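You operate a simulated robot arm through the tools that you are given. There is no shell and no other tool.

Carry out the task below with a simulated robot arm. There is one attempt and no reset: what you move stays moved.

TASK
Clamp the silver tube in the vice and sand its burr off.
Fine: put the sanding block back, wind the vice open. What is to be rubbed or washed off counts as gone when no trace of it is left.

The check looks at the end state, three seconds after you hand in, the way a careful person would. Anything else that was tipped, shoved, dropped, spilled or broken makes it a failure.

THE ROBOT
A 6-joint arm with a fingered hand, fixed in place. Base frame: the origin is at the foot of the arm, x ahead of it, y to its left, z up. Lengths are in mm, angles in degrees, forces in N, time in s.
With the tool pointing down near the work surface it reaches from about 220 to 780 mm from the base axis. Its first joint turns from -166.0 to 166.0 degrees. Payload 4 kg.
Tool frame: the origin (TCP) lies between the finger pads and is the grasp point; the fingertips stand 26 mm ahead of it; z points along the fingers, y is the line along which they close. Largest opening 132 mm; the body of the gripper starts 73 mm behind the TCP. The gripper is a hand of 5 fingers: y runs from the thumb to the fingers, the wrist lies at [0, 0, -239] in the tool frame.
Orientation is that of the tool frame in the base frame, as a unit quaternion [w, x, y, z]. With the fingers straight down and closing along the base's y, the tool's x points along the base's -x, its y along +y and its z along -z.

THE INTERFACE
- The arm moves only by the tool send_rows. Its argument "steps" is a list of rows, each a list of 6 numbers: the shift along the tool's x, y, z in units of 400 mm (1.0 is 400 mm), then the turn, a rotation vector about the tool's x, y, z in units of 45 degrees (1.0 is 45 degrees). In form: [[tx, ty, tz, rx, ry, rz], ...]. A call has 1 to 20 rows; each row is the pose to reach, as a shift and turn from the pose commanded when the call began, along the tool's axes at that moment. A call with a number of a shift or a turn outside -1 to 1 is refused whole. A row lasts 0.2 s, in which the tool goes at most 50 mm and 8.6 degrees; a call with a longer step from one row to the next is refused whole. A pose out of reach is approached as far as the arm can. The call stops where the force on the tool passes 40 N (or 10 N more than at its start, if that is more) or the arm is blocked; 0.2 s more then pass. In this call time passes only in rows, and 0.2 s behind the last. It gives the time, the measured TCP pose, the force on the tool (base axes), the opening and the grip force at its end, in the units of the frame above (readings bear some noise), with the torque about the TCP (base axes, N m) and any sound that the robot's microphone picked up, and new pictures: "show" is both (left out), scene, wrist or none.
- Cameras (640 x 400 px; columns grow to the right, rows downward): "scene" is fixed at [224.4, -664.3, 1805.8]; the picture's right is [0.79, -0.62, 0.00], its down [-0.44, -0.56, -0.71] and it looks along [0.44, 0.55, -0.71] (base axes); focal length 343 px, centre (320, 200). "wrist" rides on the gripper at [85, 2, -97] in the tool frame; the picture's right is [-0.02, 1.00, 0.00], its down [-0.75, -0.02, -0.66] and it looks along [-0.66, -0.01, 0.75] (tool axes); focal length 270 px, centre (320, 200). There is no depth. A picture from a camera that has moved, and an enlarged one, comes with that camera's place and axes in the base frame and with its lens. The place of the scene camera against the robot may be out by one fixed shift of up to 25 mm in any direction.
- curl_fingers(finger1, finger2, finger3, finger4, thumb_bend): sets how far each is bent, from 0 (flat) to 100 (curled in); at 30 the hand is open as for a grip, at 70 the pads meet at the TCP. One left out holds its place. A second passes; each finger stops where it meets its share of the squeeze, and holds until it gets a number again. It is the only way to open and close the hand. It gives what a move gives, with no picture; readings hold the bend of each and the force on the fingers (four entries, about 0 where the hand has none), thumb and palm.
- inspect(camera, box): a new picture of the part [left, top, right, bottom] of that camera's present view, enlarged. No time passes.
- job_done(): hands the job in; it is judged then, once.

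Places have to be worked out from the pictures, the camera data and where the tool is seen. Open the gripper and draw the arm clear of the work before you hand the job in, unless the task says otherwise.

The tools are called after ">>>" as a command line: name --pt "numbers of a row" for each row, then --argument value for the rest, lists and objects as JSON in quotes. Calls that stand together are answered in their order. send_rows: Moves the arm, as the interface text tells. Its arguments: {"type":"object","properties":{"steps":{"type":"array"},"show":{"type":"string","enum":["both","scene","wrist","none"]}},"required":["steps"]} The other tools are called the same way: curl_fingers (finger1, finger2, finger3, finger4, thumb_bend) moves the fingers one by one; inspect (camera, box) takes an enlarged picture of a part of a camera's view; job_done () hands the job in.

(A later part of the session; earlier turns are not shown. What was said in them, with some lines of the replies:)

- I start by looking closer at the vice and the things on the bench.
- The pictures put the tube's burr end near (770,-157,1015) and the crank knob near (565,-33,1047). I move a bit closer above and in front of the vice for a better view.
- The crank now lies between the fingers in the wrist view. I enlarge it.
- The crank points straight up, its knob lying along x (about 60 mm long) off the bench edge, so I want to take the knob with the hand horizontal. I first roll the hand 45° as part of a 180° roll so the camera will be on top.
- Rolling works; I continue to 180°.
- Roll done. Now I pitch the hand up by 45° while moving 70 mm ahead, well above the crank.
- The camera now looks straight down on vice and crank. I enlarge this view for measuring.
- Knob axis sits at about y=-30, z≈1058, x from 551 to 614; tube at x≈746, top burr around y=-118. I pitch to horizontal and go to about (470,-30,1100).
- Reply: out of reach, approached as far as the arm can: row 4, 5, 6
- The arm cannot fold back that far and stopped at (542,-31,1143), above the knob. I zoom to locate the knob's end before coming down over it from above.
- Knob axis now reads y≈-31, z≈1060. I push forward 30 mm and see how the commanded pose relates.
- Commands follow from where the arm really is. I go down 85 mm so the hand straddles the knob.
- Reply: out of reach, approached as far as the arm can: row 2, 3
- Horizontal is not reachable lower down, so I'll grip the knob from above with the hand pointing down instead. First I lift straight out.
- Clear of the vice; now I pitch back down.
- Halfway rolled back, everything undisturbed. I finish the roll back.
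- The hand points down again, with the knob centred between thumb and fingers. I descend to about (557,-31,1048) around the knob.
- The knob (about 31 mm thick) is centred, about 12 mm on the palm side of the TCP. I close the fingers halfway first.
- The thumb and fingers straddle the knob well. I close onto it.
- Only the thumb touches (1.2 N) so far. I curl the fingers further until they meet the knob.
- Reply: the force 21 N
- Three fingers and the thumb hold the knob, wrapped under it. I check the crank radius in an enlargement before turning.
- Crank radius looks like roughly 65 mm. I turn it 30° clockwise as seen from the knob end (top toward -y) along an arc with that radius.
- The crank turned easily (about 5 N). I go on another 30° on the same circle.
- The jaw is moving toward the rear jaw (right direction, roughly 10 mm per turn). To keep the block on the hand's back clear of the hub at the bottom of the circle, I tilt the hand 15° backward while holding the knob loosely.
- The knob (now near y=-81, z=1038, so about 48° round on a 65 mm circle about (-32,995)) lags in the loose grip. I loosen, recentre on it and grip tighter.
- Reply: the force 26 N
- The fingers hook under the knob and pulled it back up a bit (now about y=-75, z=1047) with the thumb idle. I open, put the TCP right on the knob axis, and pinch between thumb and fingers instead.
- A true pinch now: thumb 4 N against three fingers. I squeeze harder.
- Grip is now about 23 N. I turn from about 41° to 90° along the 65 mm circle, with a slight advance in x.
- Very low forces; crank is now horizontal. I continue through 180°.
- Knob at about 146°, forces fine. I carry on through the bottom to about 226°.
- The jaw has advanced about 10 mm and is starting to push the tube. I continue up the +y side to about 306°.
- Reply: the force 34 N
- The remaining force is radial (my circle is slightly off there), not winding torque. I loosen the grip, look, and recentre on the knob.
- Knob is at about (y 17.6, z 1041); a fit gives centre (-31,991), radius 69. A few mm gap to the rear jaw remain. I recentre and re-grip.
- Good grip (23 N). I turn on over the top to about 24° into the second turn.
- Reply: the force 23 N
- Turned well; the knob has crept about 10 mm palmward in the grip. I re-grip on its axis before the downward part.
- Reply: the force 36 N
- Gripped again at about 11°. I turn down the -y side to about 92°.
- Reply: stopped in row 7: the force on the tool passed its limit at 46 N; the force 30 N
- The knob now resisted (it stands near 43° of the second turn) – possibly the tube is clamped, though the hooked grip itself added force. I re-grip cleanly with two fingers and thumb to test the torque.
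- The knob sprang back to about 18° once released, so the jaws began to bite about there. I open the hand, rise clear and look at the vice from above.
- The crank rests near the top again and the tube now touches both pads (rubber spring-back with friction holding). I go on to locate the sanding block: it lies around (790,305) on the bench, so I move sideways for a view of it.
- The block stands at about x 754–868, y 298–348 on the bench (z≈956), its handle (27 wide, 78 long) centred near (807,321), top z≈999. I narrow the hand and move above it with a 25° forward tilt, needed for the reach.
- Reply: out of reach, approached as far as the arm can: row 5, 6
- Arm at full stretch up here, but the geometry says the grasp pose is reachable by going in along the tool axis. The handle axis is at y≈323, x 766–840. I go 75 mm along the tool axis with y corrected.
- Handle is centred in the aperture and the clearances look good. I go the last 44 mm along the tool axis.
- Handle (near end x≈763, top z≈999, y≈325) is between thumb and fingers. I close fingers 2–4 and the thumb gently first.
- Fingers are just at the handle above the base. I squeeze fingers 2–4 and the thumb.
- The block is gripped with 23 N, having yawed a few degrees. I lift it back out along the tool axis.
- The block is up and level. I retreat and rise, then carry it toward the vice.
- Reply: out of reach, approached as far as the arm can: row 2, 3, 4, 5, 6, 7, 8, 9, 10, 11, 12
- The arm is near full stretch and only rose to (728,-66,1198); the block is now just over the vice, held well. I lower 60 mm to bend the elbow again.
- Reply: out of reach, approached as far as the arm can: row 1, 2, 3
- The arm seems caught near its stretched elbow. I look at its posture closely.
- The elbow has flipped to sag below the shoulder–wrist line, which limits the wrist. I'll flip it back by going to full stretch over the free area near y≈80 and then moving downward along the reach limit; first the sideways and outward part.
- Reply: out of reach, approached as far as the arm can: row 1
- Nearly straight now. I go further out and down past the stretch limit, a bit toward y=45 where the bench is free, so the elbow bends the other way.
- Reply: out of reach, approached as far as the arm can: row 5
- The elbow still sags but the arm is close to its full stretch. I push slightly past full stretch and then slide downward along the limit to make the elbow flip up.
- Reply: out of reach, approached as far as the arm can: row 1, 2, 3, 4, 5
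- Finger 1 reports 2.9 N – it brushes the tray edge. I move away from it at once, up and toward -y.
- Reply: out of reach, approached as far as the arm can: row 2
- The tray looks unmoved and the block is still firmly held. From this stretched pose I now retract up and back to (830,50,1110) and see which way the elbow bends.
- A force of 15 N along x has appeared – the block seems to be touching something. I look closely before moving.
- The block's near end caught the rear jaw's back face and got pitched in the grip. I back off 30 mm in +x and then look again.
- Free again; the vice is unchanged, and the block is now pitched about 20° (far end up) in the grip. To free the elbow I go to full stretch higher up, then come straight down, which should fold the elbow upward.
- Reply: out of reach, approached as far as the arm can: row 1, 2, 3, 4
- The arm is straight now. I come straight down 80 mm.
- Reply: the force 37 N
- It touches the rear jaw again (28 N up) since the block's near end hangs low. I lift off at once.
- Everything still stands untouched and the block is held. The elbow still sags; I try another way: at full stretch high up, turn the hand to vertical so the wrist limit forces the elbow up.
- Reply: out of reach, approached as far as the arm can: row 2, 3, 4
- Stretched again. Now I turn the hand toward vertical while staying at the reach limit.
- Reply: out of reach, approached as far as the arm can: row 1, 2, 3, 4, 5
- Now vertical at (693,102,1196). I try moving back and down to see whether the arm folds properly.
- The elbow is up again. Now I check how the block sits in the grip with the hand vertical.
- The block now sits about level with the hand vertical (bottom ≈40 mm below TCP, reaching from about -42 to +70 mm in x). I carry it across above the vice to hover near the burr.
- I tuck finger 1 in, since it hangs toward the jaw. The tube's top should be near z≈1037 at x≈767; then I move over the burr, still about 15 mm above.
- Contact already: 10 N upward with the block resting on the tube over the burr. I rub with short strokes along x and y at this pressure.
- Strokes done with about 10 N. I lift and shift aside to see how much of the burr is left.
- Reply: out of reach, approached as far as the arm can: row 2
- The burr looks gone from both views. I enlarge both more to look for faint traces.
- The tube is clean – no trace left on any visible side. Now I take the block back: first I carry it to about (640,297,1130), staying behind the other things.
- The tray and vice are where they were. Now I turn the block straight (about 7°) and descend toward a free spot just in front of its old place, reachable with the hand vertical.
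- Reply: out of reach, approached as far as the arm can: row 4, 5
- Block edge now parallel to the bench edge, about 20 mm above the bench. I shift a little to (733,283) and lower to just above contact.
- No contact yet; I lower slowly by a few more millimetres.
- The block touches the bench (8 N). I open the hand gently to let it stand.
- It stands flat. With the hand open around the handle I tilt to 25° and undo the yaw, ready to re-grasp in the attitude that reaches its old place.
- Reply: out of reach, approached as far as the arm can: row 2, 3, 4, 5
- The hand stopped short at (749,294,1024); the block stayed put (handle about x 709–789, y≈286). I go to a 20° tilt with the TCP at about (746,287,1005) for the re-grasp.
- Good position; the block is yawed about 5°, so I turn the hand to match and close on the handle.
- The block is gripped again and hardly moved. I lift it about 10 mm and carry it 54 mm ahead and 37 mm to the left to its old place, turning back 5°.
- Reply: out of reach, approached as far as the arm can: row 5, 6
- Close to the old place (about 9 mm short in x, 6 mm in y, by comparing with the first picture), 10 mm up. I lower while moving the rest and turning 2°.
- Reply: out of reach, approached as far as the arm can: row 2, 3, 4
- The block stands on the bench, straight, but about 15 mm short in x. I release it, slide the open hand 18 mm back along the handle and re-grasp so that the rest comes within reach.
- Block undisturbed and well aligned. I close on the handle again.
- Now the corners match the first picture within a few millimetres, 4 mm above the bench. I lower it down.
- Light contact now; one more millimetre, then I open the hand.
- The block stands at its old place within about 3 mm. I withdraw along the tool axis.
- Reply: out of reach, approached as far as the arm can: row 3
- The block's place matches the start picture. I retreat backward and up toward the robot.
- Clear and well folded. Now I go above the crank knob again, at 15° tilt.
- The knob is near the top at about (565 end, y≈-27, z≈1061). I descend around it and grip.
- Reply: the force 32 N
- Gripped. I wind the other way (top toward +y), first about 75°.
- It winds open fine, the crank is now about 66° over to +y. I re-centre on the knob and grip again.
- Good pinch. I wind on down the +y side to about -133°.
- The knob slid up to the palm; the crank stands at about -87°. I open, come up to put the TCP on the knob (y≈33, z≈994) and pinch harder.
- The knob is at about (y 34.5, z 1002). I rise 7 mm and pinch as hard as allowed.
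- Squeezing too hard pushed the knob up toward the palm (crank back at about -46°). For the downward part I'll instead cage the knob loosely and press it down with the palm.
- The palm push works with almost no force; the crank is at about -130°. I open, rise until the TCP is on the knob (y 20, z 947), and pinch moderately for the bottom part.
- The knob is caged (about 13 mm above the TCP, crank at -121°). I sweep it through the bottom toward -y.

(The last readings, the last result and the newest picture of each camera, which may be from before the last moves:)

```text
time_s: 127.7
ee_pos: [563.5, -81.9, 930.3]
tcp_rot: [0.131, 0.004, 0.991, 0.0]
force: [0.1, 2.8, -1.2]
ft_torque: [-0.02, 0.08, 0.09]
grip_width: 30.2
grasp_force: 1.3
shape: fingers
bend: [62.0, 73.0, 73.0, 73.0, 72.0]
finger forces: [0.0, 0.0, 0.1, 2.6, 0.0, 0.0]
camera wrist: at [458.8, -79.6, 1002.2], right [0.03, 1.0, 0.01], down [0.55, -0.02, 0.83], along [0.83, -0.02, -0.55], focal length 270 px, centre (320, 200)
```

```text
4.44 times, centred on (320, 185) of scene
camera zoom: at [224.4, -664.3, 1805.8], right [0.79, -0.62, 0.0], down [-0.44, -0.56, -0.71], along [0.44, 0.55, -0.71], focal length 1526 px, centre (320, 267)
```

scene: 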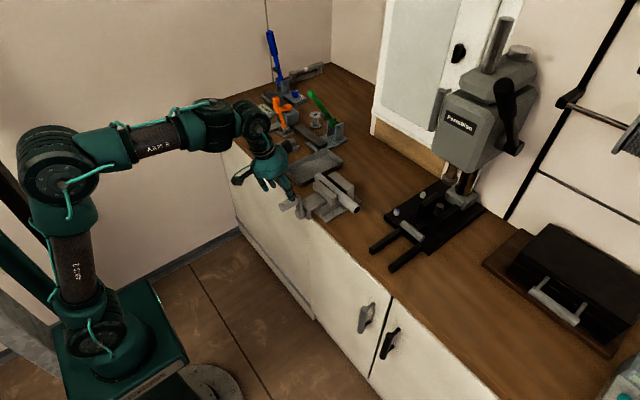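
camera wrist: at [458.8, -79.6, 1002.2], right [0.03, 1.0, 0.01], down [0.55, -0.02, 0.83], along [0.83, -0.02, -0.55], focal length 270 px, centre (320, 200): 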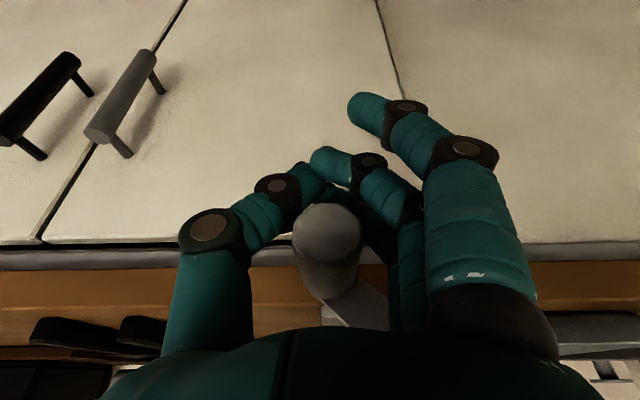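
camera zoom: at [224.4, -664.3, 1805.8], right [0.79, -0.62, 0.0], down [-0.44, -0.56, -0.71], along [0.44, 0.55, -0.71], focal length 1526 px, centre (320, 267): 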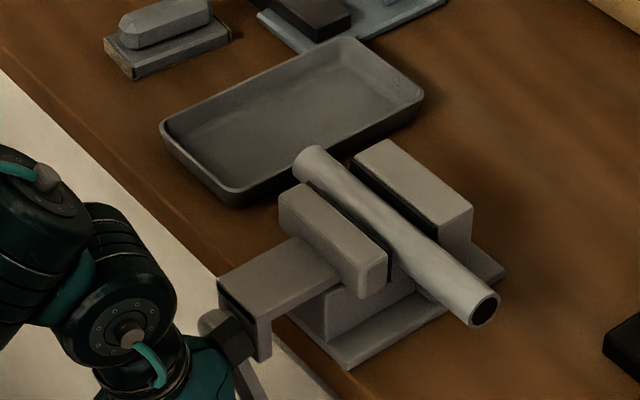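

The jaw is opening and the tube stays put. I lift the knob up the -y side with the hooked fingers to about -333°.

>>> send_rows --pt "-0.0045 -0.0173 -0.0198 0 0 0" --pt "-0.0098 -0.0313 -0.042 0 0 0" --pt "-0.0155 -0.0415 -0.066 0 0 0" --pt "-0.0213 -0.0478 -0.091 0 0 0" --pt "-0.0275 -0.0498 -0.117 0 0 0" --pt "-0.0338 -0.0478 -0.143 0 0 0" --pt "-0.0398 -0.0415 -0.1685 0 0 0" --pt "-0.0453 -0.0313 -0.1923 0 0 0" --pt "-0.0505 -0.0173 -0.2145 0 0 0" --pt "-0.055 0.0 -0.2343 0 0 0" --pt "-0.0588 0.0203 -0.2513 0 0 0" --pt "-0.0618 0.043 -0.265 0 0 0" --show "wrist"

>>> inspect --camera "scene" --box '[260, 140, 380, 230]'

```text
time_s: 130.3
ee_pos: [560.0, -63.6, 1036.6]
tcp_rot: [0.131, 0.005, 0.991, 0.0]
force: [-7.0, 1.5, -6.9]
ft_torque: [-0.01, 0.11, 0.21]
grip_width: 30.7
grasp_force: 5.6
shape: fingers
bend: [62.0, 73.0, 73.0, 72.0, 72.0]
finger forces: [0.1, 0.0, 0.6, 5.7, 4.9, 0.0]
camera wrist: at [455.0, -61.9, 1109.8], right [0.03, 1.0, 0.01], down [0.55, -0.02, 0.83], along [0.83, -0.02, -0.56], focal length 270 px, centre (320, 200)
```

wrist: 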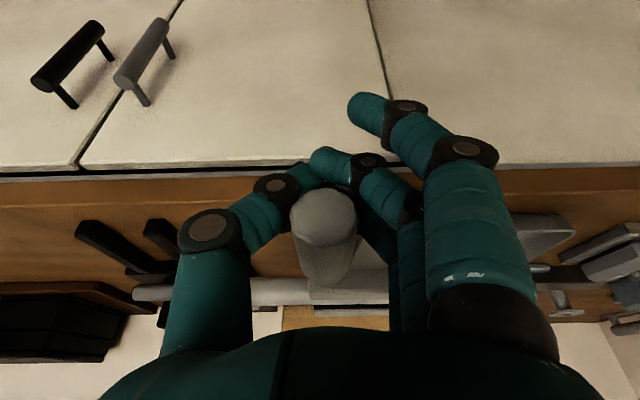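

```text
4.44 times, centred on (320, 185) of scene
camera zoom: at [224.4, -664.3, 1805.8], right [0.79, -0.62, 0.0], down [-0.44, -0.56, -0.71], along [0.44, 0.55, -0.71], focal length 1526 px, centre (320, 267)
```

zoom: 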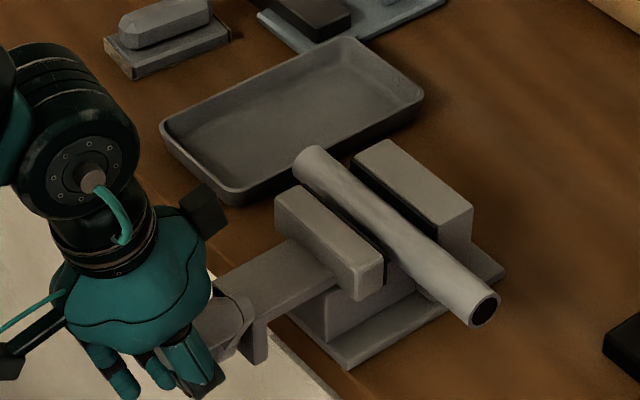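

Almost one whole turn back; the jaw is near its first opening. I carry on over the top to a bit beyond a full turn.

>>> send_rows --pt "-0.002 0.0248 -0.01 0 0 0" --pt "-0.0028 0.0505 -0.0163 0 0 0" --pt "-0.0026 0.0773 -0.0185 0 0 0" --pt "-0.0014 0.1038 -0.0168 0 0 0" --pt "0.001 0.1298 -0.0108 0 0 0" --pt "0.0043 0.1543 -0.0013 0 0 0" --pt "0.0088 0.177 0.0123 0 0 0" --show "wrist"

>>> inspect --camera "scene" --box '[260, 140, 380, 230]'

```text
time_s: 131.9
ee_pos: [559.3, 5.6, 1033.8]
tcp_rot: [0.133, 0.005, 0.991, 0.0]
force: [-1.8, -2.9, -1.3]
ft_torque: [0.05, 0.03, 0.05]
grip_width: 31.0
grasp_force: 3.5
shape: fingers
bend: [62.0, 74.0, 73.0, 73.0, 72.0]
finger forces: [0.0, 0.0, 0.0, 2.0, 4.6, 0.1]
camera wrist: at [454.7, 7.8, 1105.7], right [0.03, 1.0, 0.01], down [0.55, -0.02, 0.83], along [0.83, -0.02, -0.55], focal length 270 px, centre (320, 200)
```

wrist: 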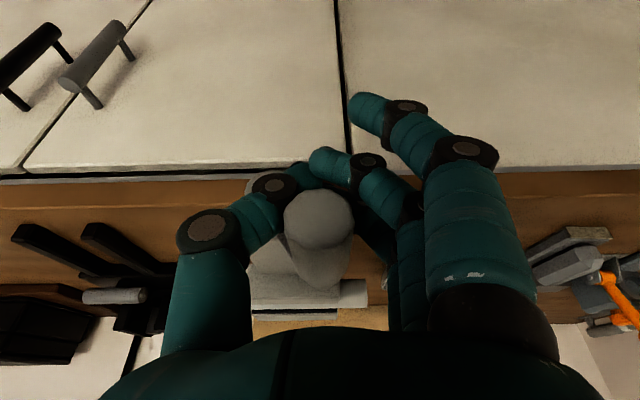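

```text
4.44 times, centred on (320, 185) of scene
camera zoom: at [224.4, -664.3, 1805.8], right [0.79, -0.62, 0.0], down [-0.44, -0.56, -0.71], along [0.44, 0.55, -0.71], focal length 1526 px, centre (320, 267)
```

zoom: 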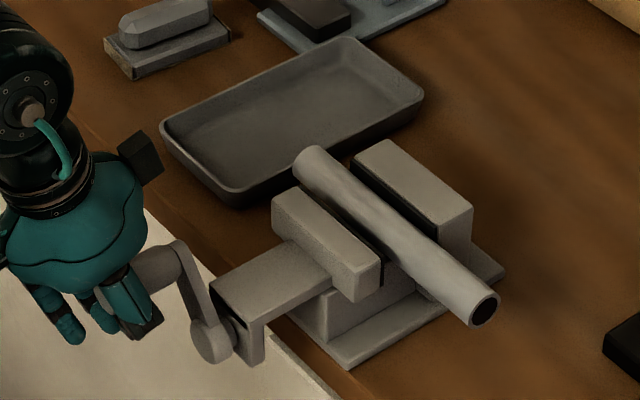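

The vice is wound open past its first position; the tube lies free of the front jaw. I open the hand and rise clear of the crank.

>>> curl_fingers --finger1 30 --finger2 30 --finger3 30 --finger4 30 --thumb_bend 30

>>> send_rows --pt "-0.026 -0.01 -0.097 0 0 0" --pt "-0.052 -0.01 -0.193 0 0 0" --pt "-0.078 -0.01 -0.29 0 0 0" --pt "-0.09 -0.01 -0.38 0 0 0" --pt "-0.02 -0.01 -0.46 0 0 0" --show "both"

>>> inspect --camera "scene" --box '[260, 140, 380, 230]'

>>> inspect --camera "wrist" --box '[180, 60, 440, 240]'

```text
time_s: 132.9
ee_pos: [559.6, 5.6, 1034.1]
tcp_rot: [0.132, 0.005, 0.991, -0.001]
force: [0.2, 0.3, -0.6]
ft_torque: [0.0, -0.05, -0.01]
grip_width: 138.6
grasp_force: 0.0
shape: fingers
bend: [30.0, 30.0, 30.0, 30.0, 30.0]
finger forces: [0.0, 0.0, 0.0, 0.1, 0.0, 0.1]
```

```text
time_s: 134.1
ee_pos: [517.4, 3.1, 1211.6]
tcp_rot: [0.132, 0.005, 0.991, 0.0]
force: [0.6, -0.1, -0.8]
ft_torque: [0.01, 0.03, 0.02]
grip_width: 138.3
grasp_force: 0.0
shape: fingers
bend: [30.0, 30.0, 30.0, 30.0, 30.0]
finger forces: [0.0, 0.1, 0.0, 0.1, 0.1, 0.0]
camera wrist: at [412.5, 4.1, 1283.3], right [0.03, 1.0, 0.01], down [0.56, -0.02, 0.83], along [0.83, -0.02, -0.56], focal length 270 px, centre (320, 200)
```

scene: 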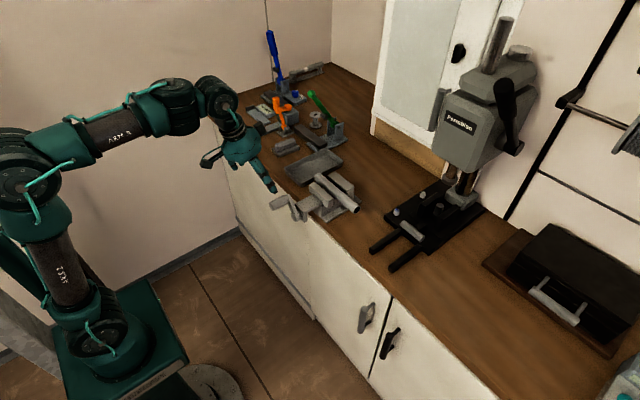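
wrist: 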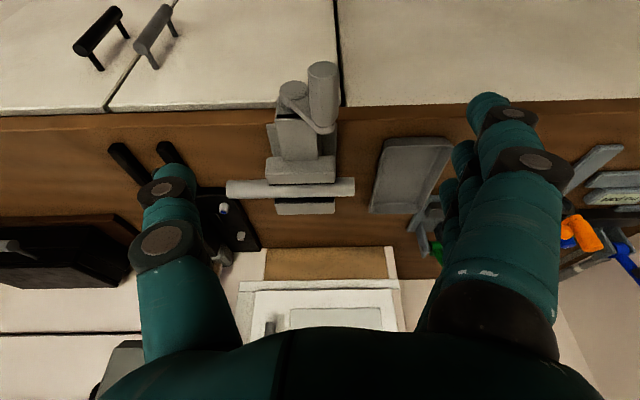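

```text
4.44 times, centred on (320, 185) of scene
camera zoom: at [224.4, -664.3, 1805.8], right [0.79, -0.62, 0.0], down [-0.44, -0.56, -0.71], along [0.44, 0.55, -0.71], focal length 1526 px, centre (320, 267)
```

zoom: 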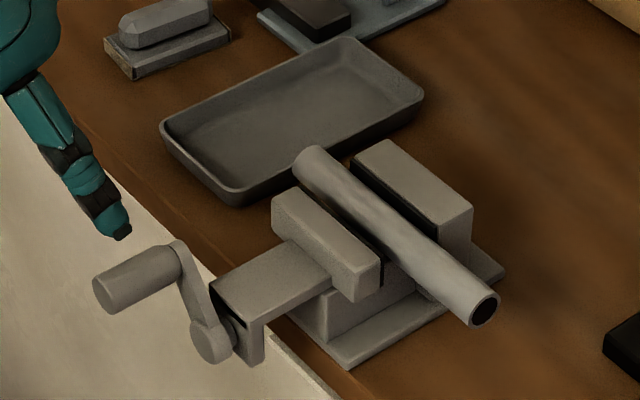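

```text
2.22 times, centred on (310, 150) of wrist
camera zoom: at [412.5, 4.1, 1283.3], right [0.03, 1.0, 0.01], down [0.56, -0.02, 0.83], along [0.83, -0.02, -0.56], focal length 601 px, centre (342, 311)
```

zoom: 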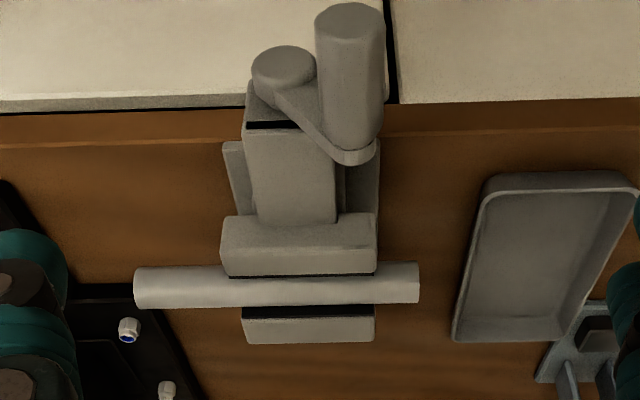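

Everything looks right. To be sure no trace hides on the tube's far side, I also want a view straight from above: I untilt and roll the hand by 180° as at the start.

>>> send_rows --pt "0.01 0 -0.03 0 0.12 0" --pt "0.02 0 -0.06 0 0.24 0" --pt "0.03 0 -0.09 0 0.338 0" --show "none"

>>> send_rows --pt "0 0 0 0 0 0.18" --pt "0 0 0 0 0 0.36" --pt "0 0 0 0 0 0.54" --pt "0 0 0 0 0 0.72" --pt "0 0 0 0 0 0.9" --pt "0 0 0 0 0 1.0" --show "none"

>>> send_rows --pt "0 0 0 0 0 0.18" --pt "0 0 0 0 0 0.36" --pt "0 0 0 0 0 0.54" --pt "0 0 0 0 0 0.72" --pt "0 0 0 0 0 0.9" --pt "0 0 0 0 0 1.0" --show "none"

>>> send_rows --pt "0 0 0 0 0 0.18" --pt "0 0 0 0 0 0.36" --pt "0 0 0 0 0 0.54" --pt "0 0 0 0 0 0.72" --pt "0 0 0 0 0 0.9" --pt "0 0 0 0 0 1.0" --show "none"

>>> send_rows --pt "0 0 0 0 0 0.18" --pt "0 0 0 0 0 0.36" --pt "0 0 0 0 0 0.54" --pt "0 0 0 0 0 0.72" --pt "0 0 0 0 0 0.9" --pt "0 0 0 0 0 1.0" --show "scene"

```text
time_s: 134.9
ee_pos: [497.7, 1.8, 1243.4]
tcp_rot: [-0.002, 0.005, 1.0, 0.001]
force: [-0.9, 0.3, -0.2]
ft_torque: [-0.02, -0.01, 0.04]
grip_width: 138.5
grasp_force: 0.1
shape: fingers
bend: [30.0, 30.0, 30.0, 30.0, 30.0]
finger forces: [0.0, 0.0, 0.0, 0.0, 0.1, 0.0]
```

```text
time_s: 136.3
ee_pos: [497.0, 3.1, 1244.8]
tcp_rot: [-0.001, 0.388, 0.922, 0.001]
force: [-0.1, -0.1, 1.2]
ft_torque: [-0.03, -0.03, -0.01]
grip_width: 138.6
grasp_force: 0.0
shape: fingers
bend: [30.0, 30.0, 30.0, 30.0, 30.0]
finger forces: [0.1, 0.0, 0.0, 0.1, 0.0, 0.0]
```

```text
time_s: 137.7
ee_pos: [498.0, 2.0, 1243.5]
tcp_rot: [-0.001, 0.712, 0.702, 0.0]
force: [-0.5, 1.1, 0.2]
ft_torque: [0.0, -0.01, -0.02]
grip_width: 138.6
grasp_force: 0.0
shape: fingers
bend: [30.0, 30.0, 30.0, 30.0, 30.0]
finger forces: [0.1, 0.0, 0.0, 0.1, 0.0, 0.0]
```

```text
time_s: 139.1
ee_pos: [497.4, 1.3, 1243.1]
tcp_rot: [-0.002, 0.926, 0.377, -0.001]
force: [0.1, 0.1, 0.1]
ft_torque: [-0.01, 0.02, -0.02]
grip_width: 138.3
grasp_force: 0.1
shape: fingers
bend: [30.0, 30.0, 30.0, 30.0, 30.0]
finger forces: [0.0, 0.0, 0.0, 0.1, 0.0, 0.1]
```

```text
time_s: 140.5
ee_pos: [495.7, 1.2, 1245.5]
tcp_rot: [-0.001, 1.0, -0.006, -0.001]
force: [0.2, 0.5, 0.1]
ft_torque: [-0.02, -0.04, 0.0]
grip_width: 138.7
grasp_force: 0.1
shape: fingers
bend: [30.0, 30.0, 30.0, 30.0, 30.0]
finger forces: [0.1, 0.1, 0.1, 0.1, 0.0, 0.1]
```

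scene: 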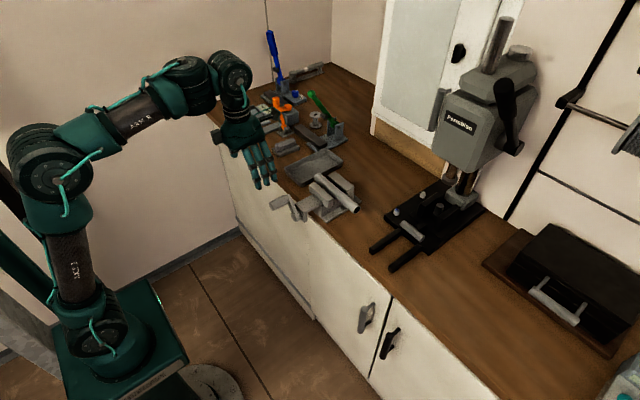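

Now I pitch 45° (camera looking straight down) and move forward above the tube, at a safe height.

>>> send_rows --pt "0.08 0.04 0 0 0.17 0" --pt "0.16 0.08 0 0 0.34 0" --pt "0.24 0.12 0 0 0.51 0" --pt "0.32 0.16 0 0 0.68 0" --pt "0.4 0.2 0 0 0.85 0" --pt "0.475 0.25 0 0 1.0 0" --show "none"

>>> send_rows --pt "0.08 0 0.08 0 0 0" --pt "0.16 0 0.16 0 0 0" --show "both"

>>> inspect --camera "wrist" --box '[220, 100, 460, 260]'

```text
time_s: 141.9
ee_pos: [688.1, -101.0, 1243.3]
tcp_rot: [0.0, 0.924, -0.005, 0.383]
force: [0.1, -0.5, 0.2]
ft_torque: [0.01, 0.01, 0.0]
grip_width: 138.5
grasp_force: 0.1
shape: fingers
bend: [30.0, 30.0, 30.0, 30.0, 30.0]
finger forces: [0.1, 0.1, 0.0, 0.0, 0.0, 0.0]
```

```text
time_s: 142.5
ee_pos: [779.1, -102.1, 1241.5]
tcp_rot: [0.001, 0.923, -0.005, 0.384]
force: [-1.0, 0.5, 1.1]
ft_torque: [-0.01, -0.01, -0.02]
grip_width: 138.4
grasp_force: 0.1
shape: fingers
bend: [30.0, 30.0, 30.0, 30.0, 30.0]
finger forces: [0.1, 0.1, 0.1, 0.1, 0.1, 0.0]
camera wrist: at [772.0, -104.2, 1371.2], right [-0.03, -1.0, -0.02], down [-1.0, 0.03, -0.07], along [0.07, 0.01, -1.0], focal length 270 px, centre (320, 200)
```

scene: 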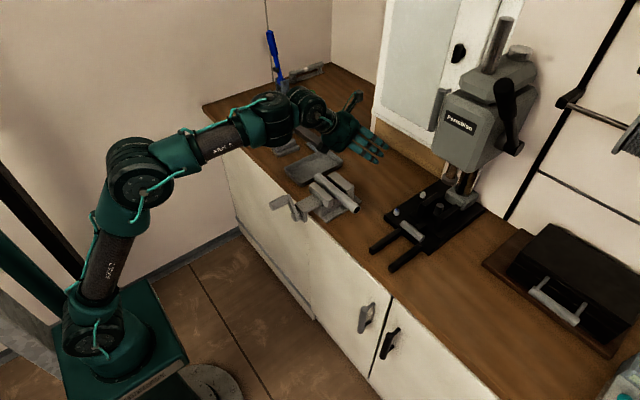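
wrist: 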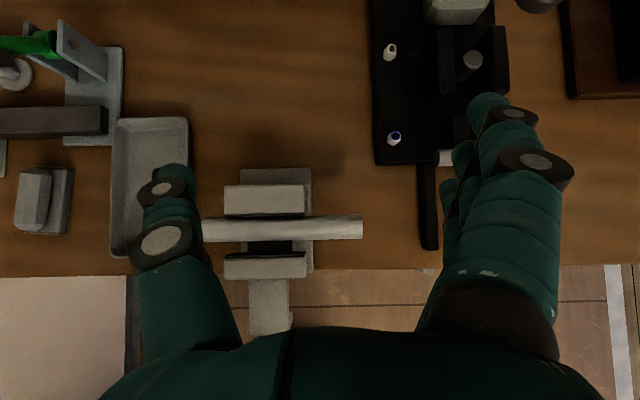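

```text
2.50 times, centred on (340, 180) of wrist
camera zoom: at [772.0, -104.2, 1371.2], right [-0.03, -1.0, -0.02], down [-1.0, 0.03, -0.07], along [0.07, 0.01, -1.0], focal length 676 px, centre (270, 250)
```

zoom: 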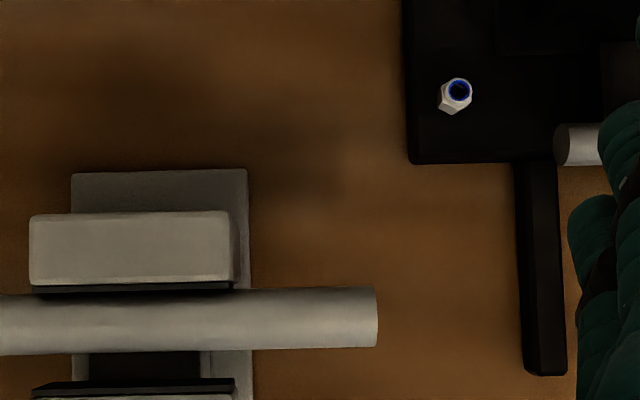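

Seen straight from above the tube is clean too. One last enlargement of the tube's end and of the block.

>>> inspect --camera "wrist" --box '[300, 200, 380, 250]'

>>> inspect --camera "scene" --box '[240, 100, 320, 160]'

```text
8.00 times, centred on (340, 225) of wrist
camera zoom: at [772.0, -104.2, 1371.2], right [-0.03, -1.0, -0.02], down [-1.0, 0.03, -0.07], along [0.07, 0.01, -1.0], focal length 2162 px, centre (160, 0)
```

zoom: 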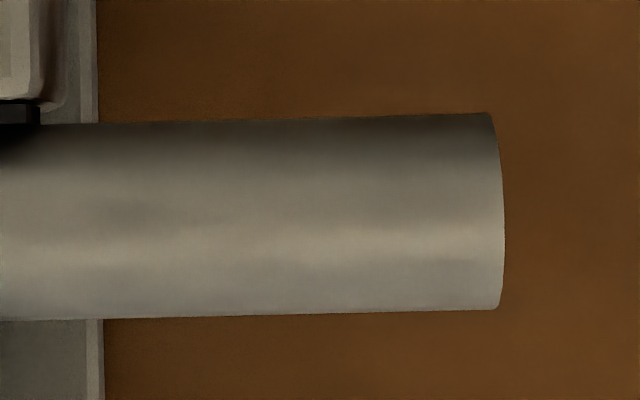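

```text
6.67 times, centred on (280, 130) of scene
camera zoom: at [224.4, -664.3, 1805.8], right [0.79, -0.62, 0.0], down [-0.44, -0.56, -0.71], along [0.44, 0.55, -0.71], focal length 2288 px, centre (587, 667)
```

zoom: 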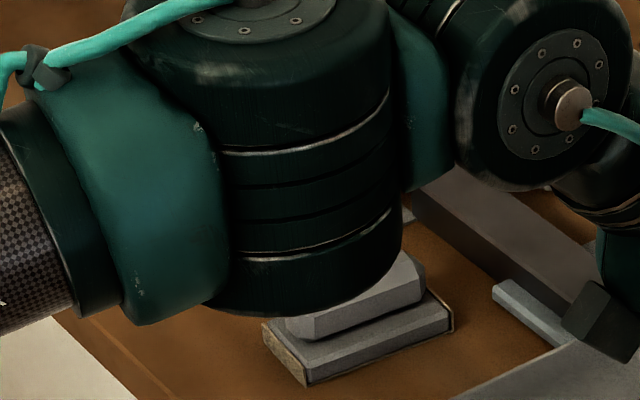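

The tube is clean all round from above, and the block stands in place. I draw the arm back clear of the work: back and up.

>>> send_rows --pt "-0.06 -0.02 -0.1 0 0 0" --pt "-0.12 -0.04 -0.2 0 0 0" --pt "-0.18 -0.06 -0.3 0 0 0" --pt "-0.24 -0.08 -0.4 0 0 0" --pt "-0.29 -0.1 -0.48 0 0 0" --pt "-0.33 -0.12 -0.56 0 0 0" --show "both"

>>> inspect --camera "scene" --box '[230, 80, 390, 230]'

```text
time_s: 143.9
ee_pos: [523.9, -50.1, 1307.2]
tcp_rot: [0.0, 0.924, -0.005, 0.382]
force: [0.1, -0.1, -0.8]
ft_torque: [0.01, 0.01, -0.01]
grip_width: 138.7
grasp_force: 0.1
shape: fingers
bend: [30.0, 30.0, 30.0, 30.0, 30.0]
finger forces: [0.0, 0.1, 0.0, 0.1, 0.0, 0.1]
camera wrist: at [516.5, -52.8, 1435.8], right [-0.02, -1.0, -0.02], down [-1.0, 0.03, -0.06], along [0.06, 0.02, -1.0], focal length 270 px, centre (320, 200)
```

scene: 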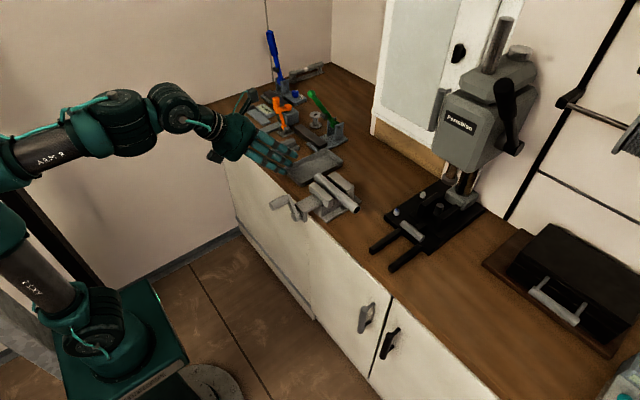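
wrist: 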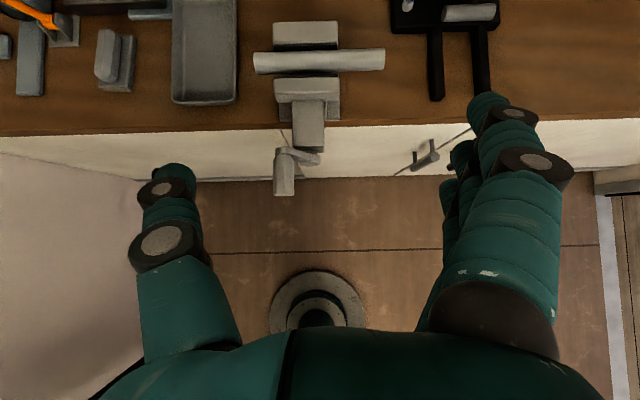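

```text
2.67 times, centred on (310, 155) of scene
camera zoom: at [224.4, -664.3, 1805.8], right [0.79, -0.62, 0.0], down [-0.44, -0.56, -0.71], along [0.44, 0.55, -0.71], focal length 915 px, centre (347, 320)
```

zoom: 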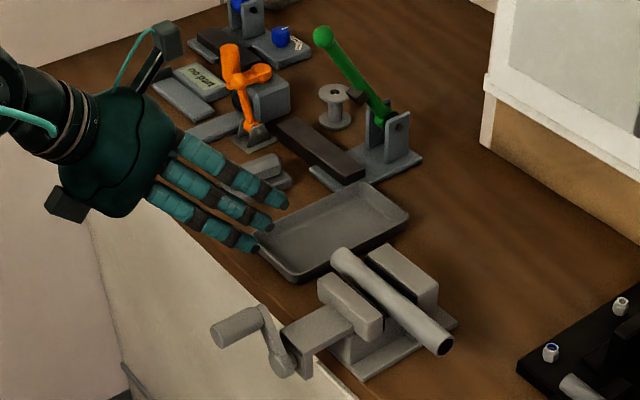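

The arm is clear, the hand is empty and open, the vice is open with the clean tube in it, the block is back in its place and nothing else has been disturbed. I hand in the job.

>>> job_done

```text
The job is handed in.
```

The burr is off the silver tube. I clamped it in the vice, sanded it, put the sanding block back and wound the vice open again. The job is handed in; I haven't seen the check's result.

- **Tube:** No trace of the burr shows from the scene camera, from the front or from straight above. The underside can't be seen from any of these views. The tube lies loose in the open vice, about 13 mm further back than where it started, because closing the jaw pushed it there.
- **Sanding block:** It stands within about 3 mm of where it was, and straight. On the way to the tube it caught on the rear jaw twice, and on the way back I set it down twice on free bench.
- **Vice:** It is open slightly wider than at the start. The crank rests a little past the top, leaning to the robot's left.
- **Tray:** A finger brushed its edge once with about 3 N. Compared with the first picture it hasn't moved.

Nothing else on the bench looks moved. The hand is empty and open, and the arm is drawn back clear of the work.
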